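You operate a simulated robot arm through the tools that you are given. There is no shell and no other tool. Be economical: measure what you need, move in short steps, check, and stop when the job is done.

The job below is to be done with a simulated robot arm. You get a single attempt, and the scene is never put back.

Task
Put the grey nut on top of the short bar.

It is judged by the outcome, as a careful person would: the job done as asked, and still so three seconds after it is handed in. It fails if anything else is knocked over, pushed out of place, dropped, spilled or broken.

Robot
A 7-joint arm with a two-finger parallel gripper, fixed in place. Base frame: the origin is at the foot of the arm, x ahead of it, y to its left, z up; the work surface is at about z = 0. Units: cm, degrees, N and s.
With the tool pointing down near the work surface it reaches from about 22 to 58 cm from the base axis. Its first joint turns from -66.0 to 66.0 degrees. Payload 2.5 kg.
The TCP is the grasp point between the finger pads, 2.3 cm short of the fingertips. In the tool frame z runs along the fingers and y along their closing line. The gripper opens to 9.4 cm. The fingers are 3.8 cm wide and 1 cm thick; the gripper's body (5.4 by 9.6 cm) begins 3.9 cm behind the TCP.
Orientation is told as [roll, pitch, yaw] about the base's x, y, z axes, in that order, counted from this pose: with the fingers straight down and closing along the base's y, the tool's x points along the base's -x, its y along +y and its z along -z.

Tools
- The arm moves only by the tool step_arm. Its argument "deltas" is a list of rows, each an object (a shift or turn left out is 0, a gripper value left out holds the last) with "angular": the turn, a rotation vector about the base's x, y, z in degrees, a list of three; "linear": the shift along the base's x, y, z in cm, a list of three; "hand": the finger opening in cm, from 0 to 9.4. In form: [{"angular": [ax, ay, az], "linear": [tx, ty, tz], "hand": hand}, ...]. A call has 1 to 12 rows; each row is the pose to reach, as a shift and turn from the pose commanded when the call began. Each row takes 0.2 s and may step no farther than 5 cm and 8.6 degrees from the row before; otherwise, or with a gripper value out of range, the whole call is refused. A pose out of reach is approached as far as the arm can. The call stops where the force on the tool passes 40 N (or 10 N more than at its start, if that is more) or the arm is blocked; 0.2 s more then pass. The fingers move at their own pace (about 10.8 cm/s each) and stop on an object; they squeeze with about 44 N. The grip force told is the motor's: it shows also when the fingers shut on nothing. Time passes only in rows, and 0.2 s behind the last, so rows that repeat a pose let the fingers close. It gives the time, the measured TCP pose, the force on the tool (base axes), the opening and the grip force at its end, in the units of the frame above (readings bear some noise).
- Cameras (640 x 400 px; columns grow to the right, rows downward): "scene" is fixed at [11.96, -41.29, 53.53]; the picture's right is [0.80, -0.60, 0.00], its down [-0.39, -0.52, -0.76] and it looks along [0.46, 0.61, -0.65] (base axes); focal length 366 px, centre (320, 200). "wrist" rides on the gripper at [8.6, 1.6, -7.5] in the tool frame; the picture's right is [-0.18, 0.98, 0.00], its down [-0.58, -0.11, -0.81] and it looks along [-0.79, -0.15, 0.59] (tool axes); focal length 243 px, centre (320, 200). There is no depth. A picture from a camera that has moved, and an enlarged one, comes with that camera's place and axes in the base frame and with its lens.
- capture(camera): a new picture of that camera. It takes no simulated time.
- zoom(camera, box): a new picture of the part [left, top, right, bottom] of that camera's present view, enlarged. It takes no simulated time.
- sign_off(): hands the job in; it is judged then, once.

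Go step by step. Nothing tells you positions but the pictures and the camera data: compare them with the known pose of the tool, close in by small moves and look again before you grip or let go. The budget is 90 turns and 46 pictures, counting those below and the enlarged ones. Unless the task says otherwise, let go and move clear before handing in, and close with one line.

The tools are called after "Call:" by a JSON object that holds its "method" and its "body". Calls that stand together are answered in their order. step_arm: Moves the arm, as the interface text tells. Its arguments: {"type":"object","properties":{"deltas":{"type":"array"}},"required":["deltas"]} The other tools are called the same way: capture (camera) takes a picture; zoom (camera, box) takes an enlarged picture of a part of a camera's view; sign_off () hands the job in.

At the start:

```text
time_s: 0.0
tcp_pos: [29.66, -15.63, 23.86]
orientation: [0.0, -0.1, 0.0]
wrist_force: [-0.1, 0.6, 0.1]
opening: 9.41
grip_force: 0.0
```

scene: 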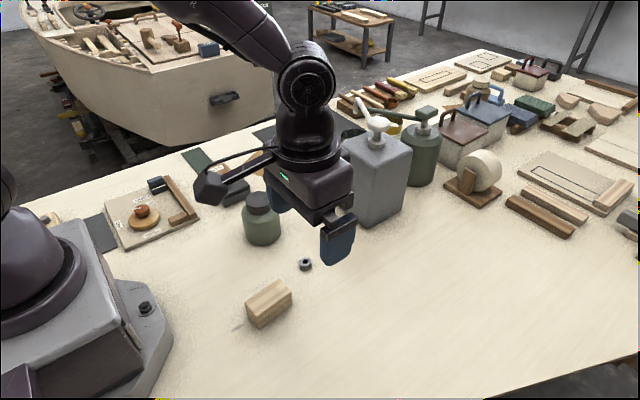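
wrist: 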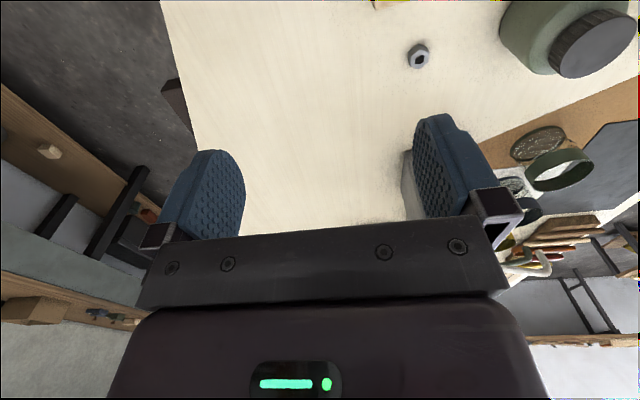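

The small grey nut looks to be near (36, -4.6), and the short wooden bar near (26, -8.5). I'll enlarge both to measure them.

Call:
{"method": "zoom", "body": {"camera": "scene", "box": [220, 240, 348, 340]}}

Call:
{"method": "zoom", "body": {"camera": "wrist", "box": [370, 20, 470, 90]}}

```text
4.00 times, centred on (284, 290) of scene
camera zoom: at [11.96, -41.29, 53.53], right [0.8, -0.6, 0.0], down [-0.39, -0.52, -0.76], along [0.46, 0.61, -0.65], focal length 1462 px, centre (464, -160)
```

zoom: 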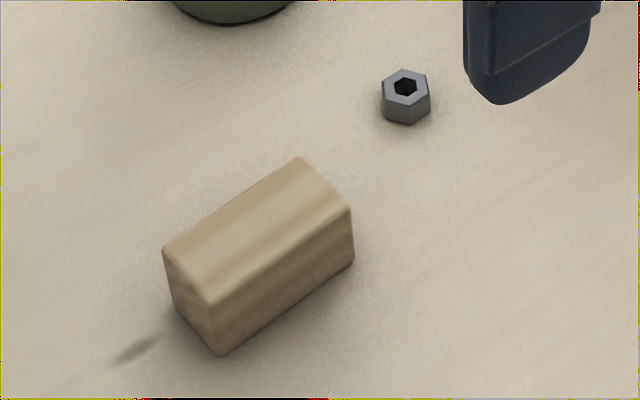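

```text
5.71 times, centred on (420, 55) of wrist
camera zoom: at [20.89, -14.03, 31.42], right [0.18, 0.98, 0.0], down [0.58, -0.11, 0.81], along [0.79, -0.15, -0.59], focal length 1386 px, centre (-251, 1029)
```

zoom: 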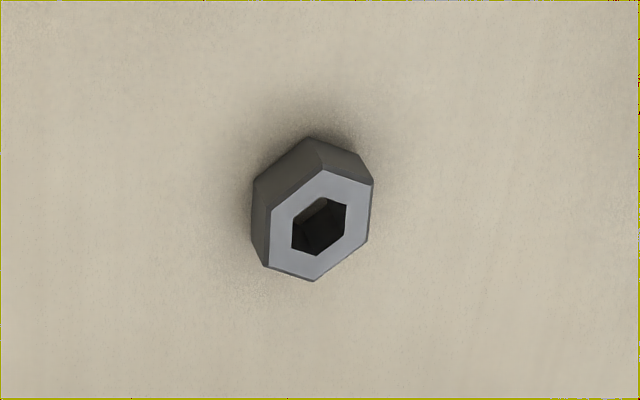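

The nut's top is near (36, -4.85), about 1.5 cm high and 1.9 cm across the flats, and its flats face roughly ±y. The bar's top centre is near (26.2, -8.6), about 3.4 cm high, and the bar lies along x. I'll move above the nut with the fingers partly closed and look again.

Call:
{"method": "step_arm", "body": {"deltas": [{"linear": [1.5, 2.5, -2.5], "hand": 5}, {"linear": [3, 5, -5]}, {"linear": [4.5, 7.8, -8]}, {"linear": [6.3, 10.8, -10.5]}, {"linear": [6.3, 10.8, -13.5], "angular": [0, 0, 4]}, {"linear": [6.3, 10.8, -13.5], "angular": [0, 0, 4]}]}}

Call:
{"method": "capture", "body": {"camera": "wrist"}}

Call:
{"method": "zoom", "body": {"camera": "scene", "box": [220, 200, 380, 300]}}

```text
time_s: 1.4
tcp_pos: [35.79, -4.87, 10.55]
orientation: [0.1, 0.0, 3.9]
wrist_force: [0.2, -1.0, -0.6]
opening: 5.0
grip_force: 0.1
```

```text
41 pictures are left
camera wrist: at [27.15, -3.86, 18.02], right [0.11, 0.99, 0.0], down [0.59, -0.07, 0.81], along [0.8, -0.09, -0.59], focal length 243 px, centre (320, 200)
```

wrist: 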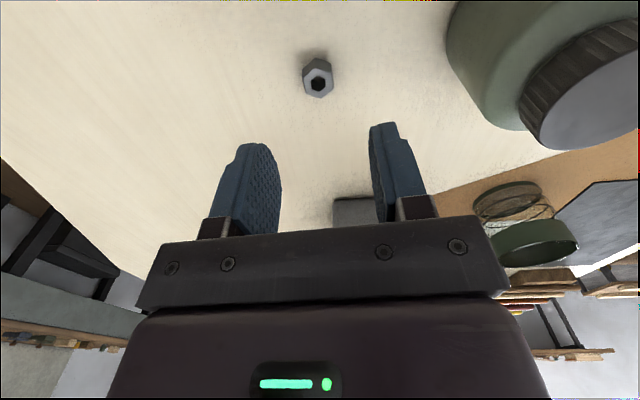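

```text
4.00 times, centred on (300, 250) of scene
camera zoom: at [11.96, -41.29, 53.53], right [0.8, -0.6, 0.0], down [-0.39, -0.52, -0.76], along [0.46, 0.61, -0.65], focal length 1462 px, centre (400, 0)
```

zoom: 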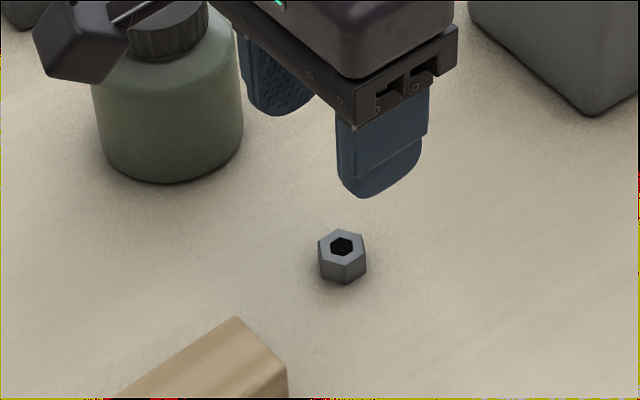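

The nut measures about (36.0, -4.9), so the tool is nearly right above it. I'll lower it to just above the nut and check.

Call:
{"method": "step_arm", "body": {"deltas": [{"linear": [0.2, 0, -3]}, {"linear": [0.2, 0, -5.6]}, {"linear": [0.2, 0, -5.6]}]}}

Call:
{"method": "capture", "body": {"camera": "wrist"}}

Call:
{"method": "zoom", "body": {"camera": "scene", "box": [220, 200, 380, 300]}}

```text
time_s: 2.2
tcp_pos: [36.0, -4.97, 4.69]
orientation: [0.0, 0.0, 4.0]
wrist_force: [-0.6, 0.4, 0.5]
opening: 5.0
grip_force: 0.1
```

```text
39 pictures are left
camera wrist: at [27.23, -3.95, 12.28], right [0.11, 0.99, 0.0], down [0.59, -0.07, 0.81], along [0.8, -0.09, -0.59], focal length 243 px, centre (320, 200)
```

wrist: 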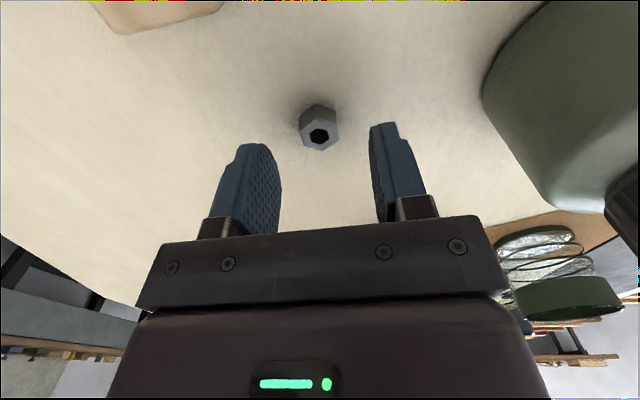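

```text
4.00 times, centred on (300, 250) of scene
camera zoom: at [11.96, -41.29, 53.53], right [0.8, -0.6, 0.0], down [-0.39, -0.52, -0.76], along [0.46, 0.61, -0.65], focal length 1462 px, centre (400, 0)
```

zoom: 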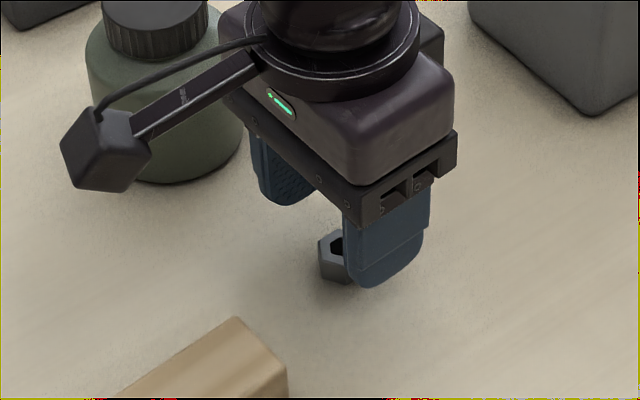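

The nut sits centred between the fingers at about (35.9, -4.9). I'll go down to z ≈ 2.7 and close the fingers.

Call:
{"method": "step_arm", "body": {"deltas": [{"linear": [0, 0.05, -1.2]}, {"linear": [0, 0.05, -2.0]}, {"linear": [0, 0.05, -2.0]}, {"linear": [0, 0.05, -2.0], "hand": 1.2}, {"linear": [0, 0.05, -2.0]}, {"linear": [0, 0.05, -2.0]}]}}

Call:
{"method": "capture", "body": {"camera": "wrist"}}

```text
time_s: 3.6
tcp_pos: [36.17, -4.85, 2.74]
orientation: [0.1, 0.0, 4.0]
wrist_force: [0.2, -0.6, 0.0]
opening: 2.0
grip_force: 44.3
```

```text
37 pictures are left
camera wrist: at [27.32, -3.85, 10.25], right [0.12, 0.99, 0.0], down [0.59, -0.07, 0.81], along [0.8, -0.09, -0.59], focal length 243 px, centre (320, 200)
```

wrist: 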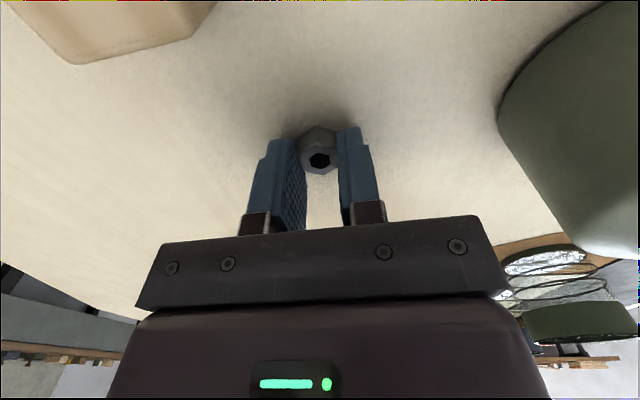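

The grip holds at 2.0 cm, which is the width across the flats. I'll lift and carry the nut toward the bar at a safe height.

Call:
{"method": "step_arm", "body": {"deltas": [{"linear": [0, 0, 2]}, {"linear": [0, 0, 5]}, {"linear": [0, 0, 8]}, {"linear": [-3, -1.1, 8]}, {"linear": [-6, -2.2, 8]}, {"linear": [-9, -3.3, 8]}, {"linear": [-9.9, -3.75, 8]}, {"linear": [-9.9, -3.75, 8]}]}}

Call:
{"method": "capture", "body": {"camera": "wrist"}}

Call:
{"method": "zoom", "body": {"camera": "scene", "box": [200, 240, 360, 340]}}

```text
time_s: 5.4
tcp_pos: [26.18, -8.65, 10.92]
orientation: [-0.1, 0.1, 4.0]
wrist_force: [0.2, 0.2, -0.2]
opening: 1.98
grip_force: 44.3
```

```text
36 pictures are left
camera wrist: at [17.46, -7.59, 18.41], right [0.11, 0.99, 0.0], down [0.59, -0.07, 0.81], along [0.8, -0.09, -0.59], focal length 243 px, centre (320, 200)
```

wrist: 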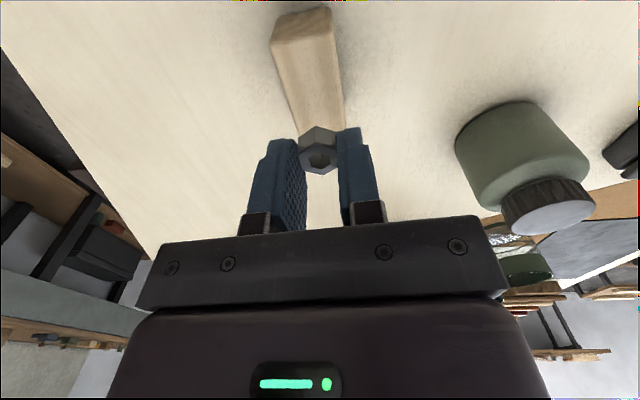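

```text
4.00 times, centred on (280, 290) of scene
camera zoom: at [11.96, -41.29, 53.53], right [0.8, -0.6, 0.0], down [-0.39, -0.52, -0.76], along [0.46, 0.61, -0.65], focal length 1462 px, centre (480, -160)
```

zoom: 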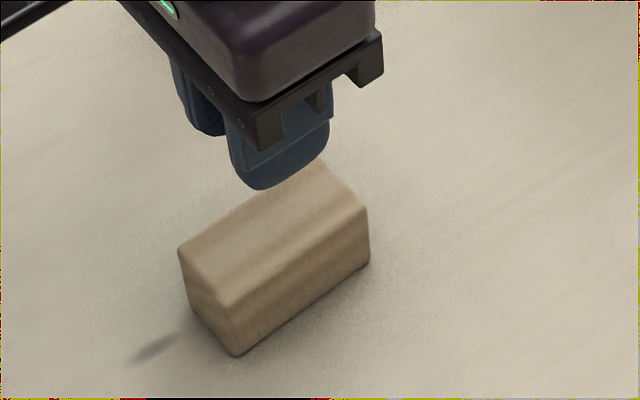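

The nut is held over the bar. I'll enlarge the wrist view to see how the bar lies.

Call:
{"method": "zoom", "body": {"camera": "wrist", "box": [220, 0, 428, 130]}}

```text
3.08 times, centred on (324, 65) of wrist
camera zoom: at [17.46, -7.59, 18.41], right [0.11, 0.99, 0.0], down [0.59, -0.07, 0.81], along [0.8, -0.09, -0.59], focal length 746 px, centre (308, 615)
```

zoom: 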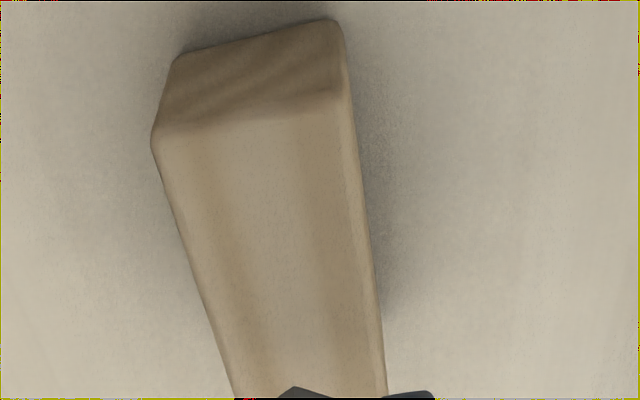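

The bar's centreline near x = 26 is at about y = -8.8, so I'll shift slightly. Then I'll lower to a few millimetres above its top and look.

Call:
{"method": "step_arm", "body": {"deltas": [{"linear": [0, -0.15, -2]}, {"linear": [0, -0.15, -3.5]}, {"linear": [0, -0.15, -4.2]}, {"linear": [0, -0.15, -4.2]}]}}

Call:
{"method": "capture", "body": {"camera": "wrist"}}

Call:
{"method": "zoom", "body": {"camera": "scene", "box": [220, 260, 316, 320]}}

```text
time_s: 6.4
tcp_pos: [26.25, -8.78, 6.75]
orientation: [0.0, -0.1, 4.0]
wrist_force: [-2.4, 2.1, 17.4]
opening: 2.03
grip_force: 44.2
```

```text
33 pictures are left
camera wrist: at [17.48, -7.81, 14.17], right [0.11, 0.99, 0.0], down [0.59, -0.07, 0.81], along [0.8, -0.09, -0.59], focal length 243 px, centre (320, 200)
```

wrist: 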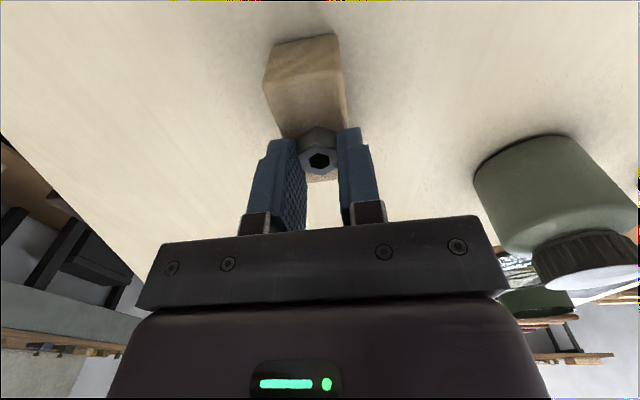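

```text
6.67 times, centred on (268, 290) of scene
camera zoom: at [11.96, -41.29, 53.53], right [0.8, -0.6, 0.0], down [-0.39, -0.52, -0.76], along [0.46, 0.61, -0.65], focal length 2438 px, centre (667, -400)
```

zoom: 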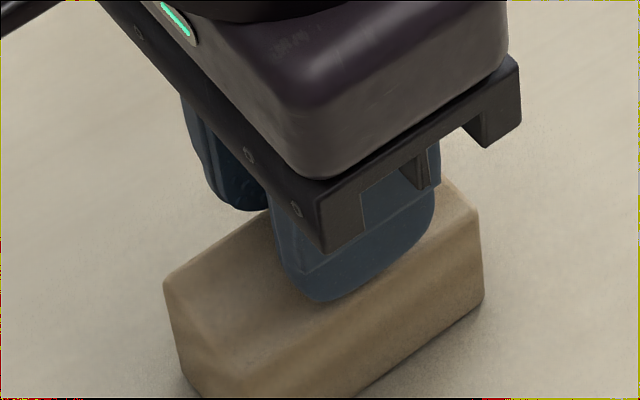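

The nut is already touching the bar (17 N), and it's centred on the top. I'll ease up slightly to relieve the push before releasing.

Call:
{"method": "step_arm", "body": {"deltas": [{"linear": [0, 0, 0.1]}, {"linear": [0, 0, 0.1]}]}}

```text
time_s: 7.0
tcp_pos: [26.21, -8.8, 6.7]
orientation: [-0.1, 0.0, 4.0]
wrist_force: [1.5, 0.0, 1.8]
opening: 2.01
grip_force: 44.1
```

The force has dropped to about 2 N, so the nut is resting lightly on the bar. I'll open the fingers slowly and only a little, so they clear the nut.

Call:
{"method": "step_arm", "body": {"deltas": [{"hand": 2.2}, {"hand": 2.6}, {"hand": 3.2}, {"hand": 4}, {"hand": 4}]}}

Call:
{"method": "capture", "body": {"camera": "wrist"}}

```text
time_s: 8.2
tcp_pos: [26.15, -8.73, 6.77]
orientation: [0.0, 0.0, 4.0]
wrist_force: [0.1, 0.2, -0.7]
opening: 4.02
grip_force: 0.0
```

```text
31 pictures are left
camera wrist: at [17.43, -7.77, 14.24], right [0.12, 0.99, 0.0], down [0.59, -0.07, 0.81], along [0.8, -0.09, -0.59], focal length 243 px, centre (320, 200)
```

wrist: 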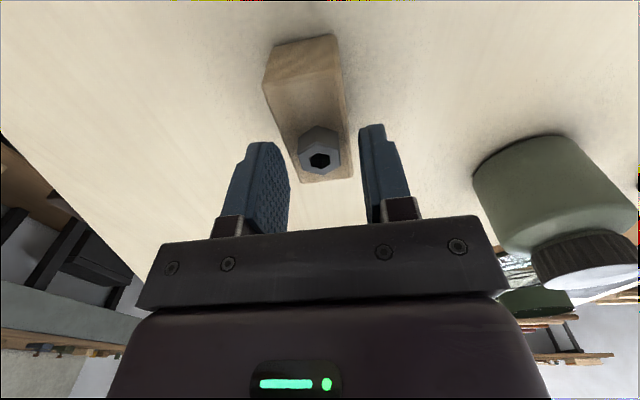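

The nut is sitting on the bar, free of the fingers. I'll go straight up and check it in the scene view.

Call:
{"method": "step_arm", "body": {"deltas": [{"linear": [0, 0, 1]}, {"linear": [0, 0, 4]}, {"linear": [0, 0, 8]}, {"linear": [0, 0, 12]}, {"linear": [2, 3, 14]}, {"linear": [4, 6, 14]}, {"linear": [5, 8, 14]}, {"linear": [5, 8, 14]}]}}

Call:
{"method": "capture", "body": {"camera": "scene"}}

Call:
{"method": "zoom", "body": {"camera": "scene", "box": [220, 260, 316, 320]}}

```text
time_s: 10.0
tcp_pos: [31.28, -0.7, 20.73]
orientation: [0.0, 0.0, 4.1]
wrist_force: [0.0, 0.4, -0.2]
opening: 4.0
grip_force: 0.0
```

```text
30 pictures are left
```

scene: 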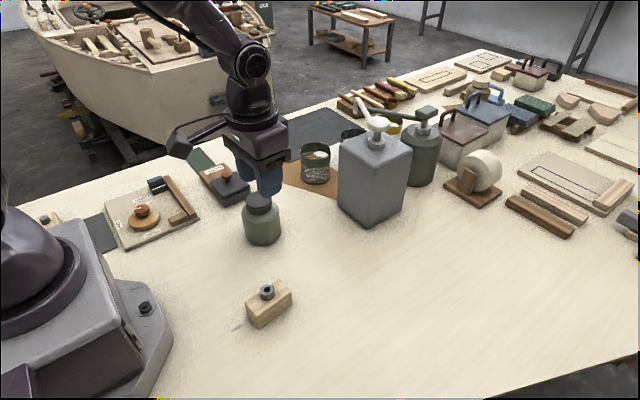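

```text
6.67 times, centred on (268, 290) of scene
camera zoom: at [11.96, -41.29, 53.53], right [0.8, -0.6, 0.0], down [-0.39, -0.52, -0.76], along [0.46, 0.61, -0.65], focal length 2438 px, centre (667, -400)
```

zoom: 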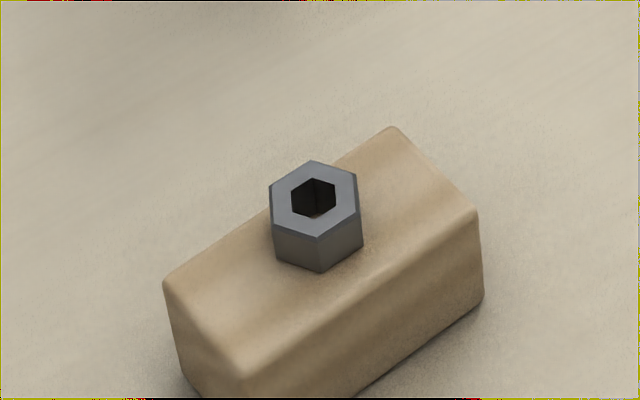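

The nut lies flat near the middle of the bar's top, the bar and jar haven't moved, and the arm is clear. I'm handing in.

Call:
{"method": "sign_off", "body": {}}

```text
The job is handed in.
```

The grey nut is resting on top of the short bar; the arm has let go and moved clear, and nothing else was disturbed.
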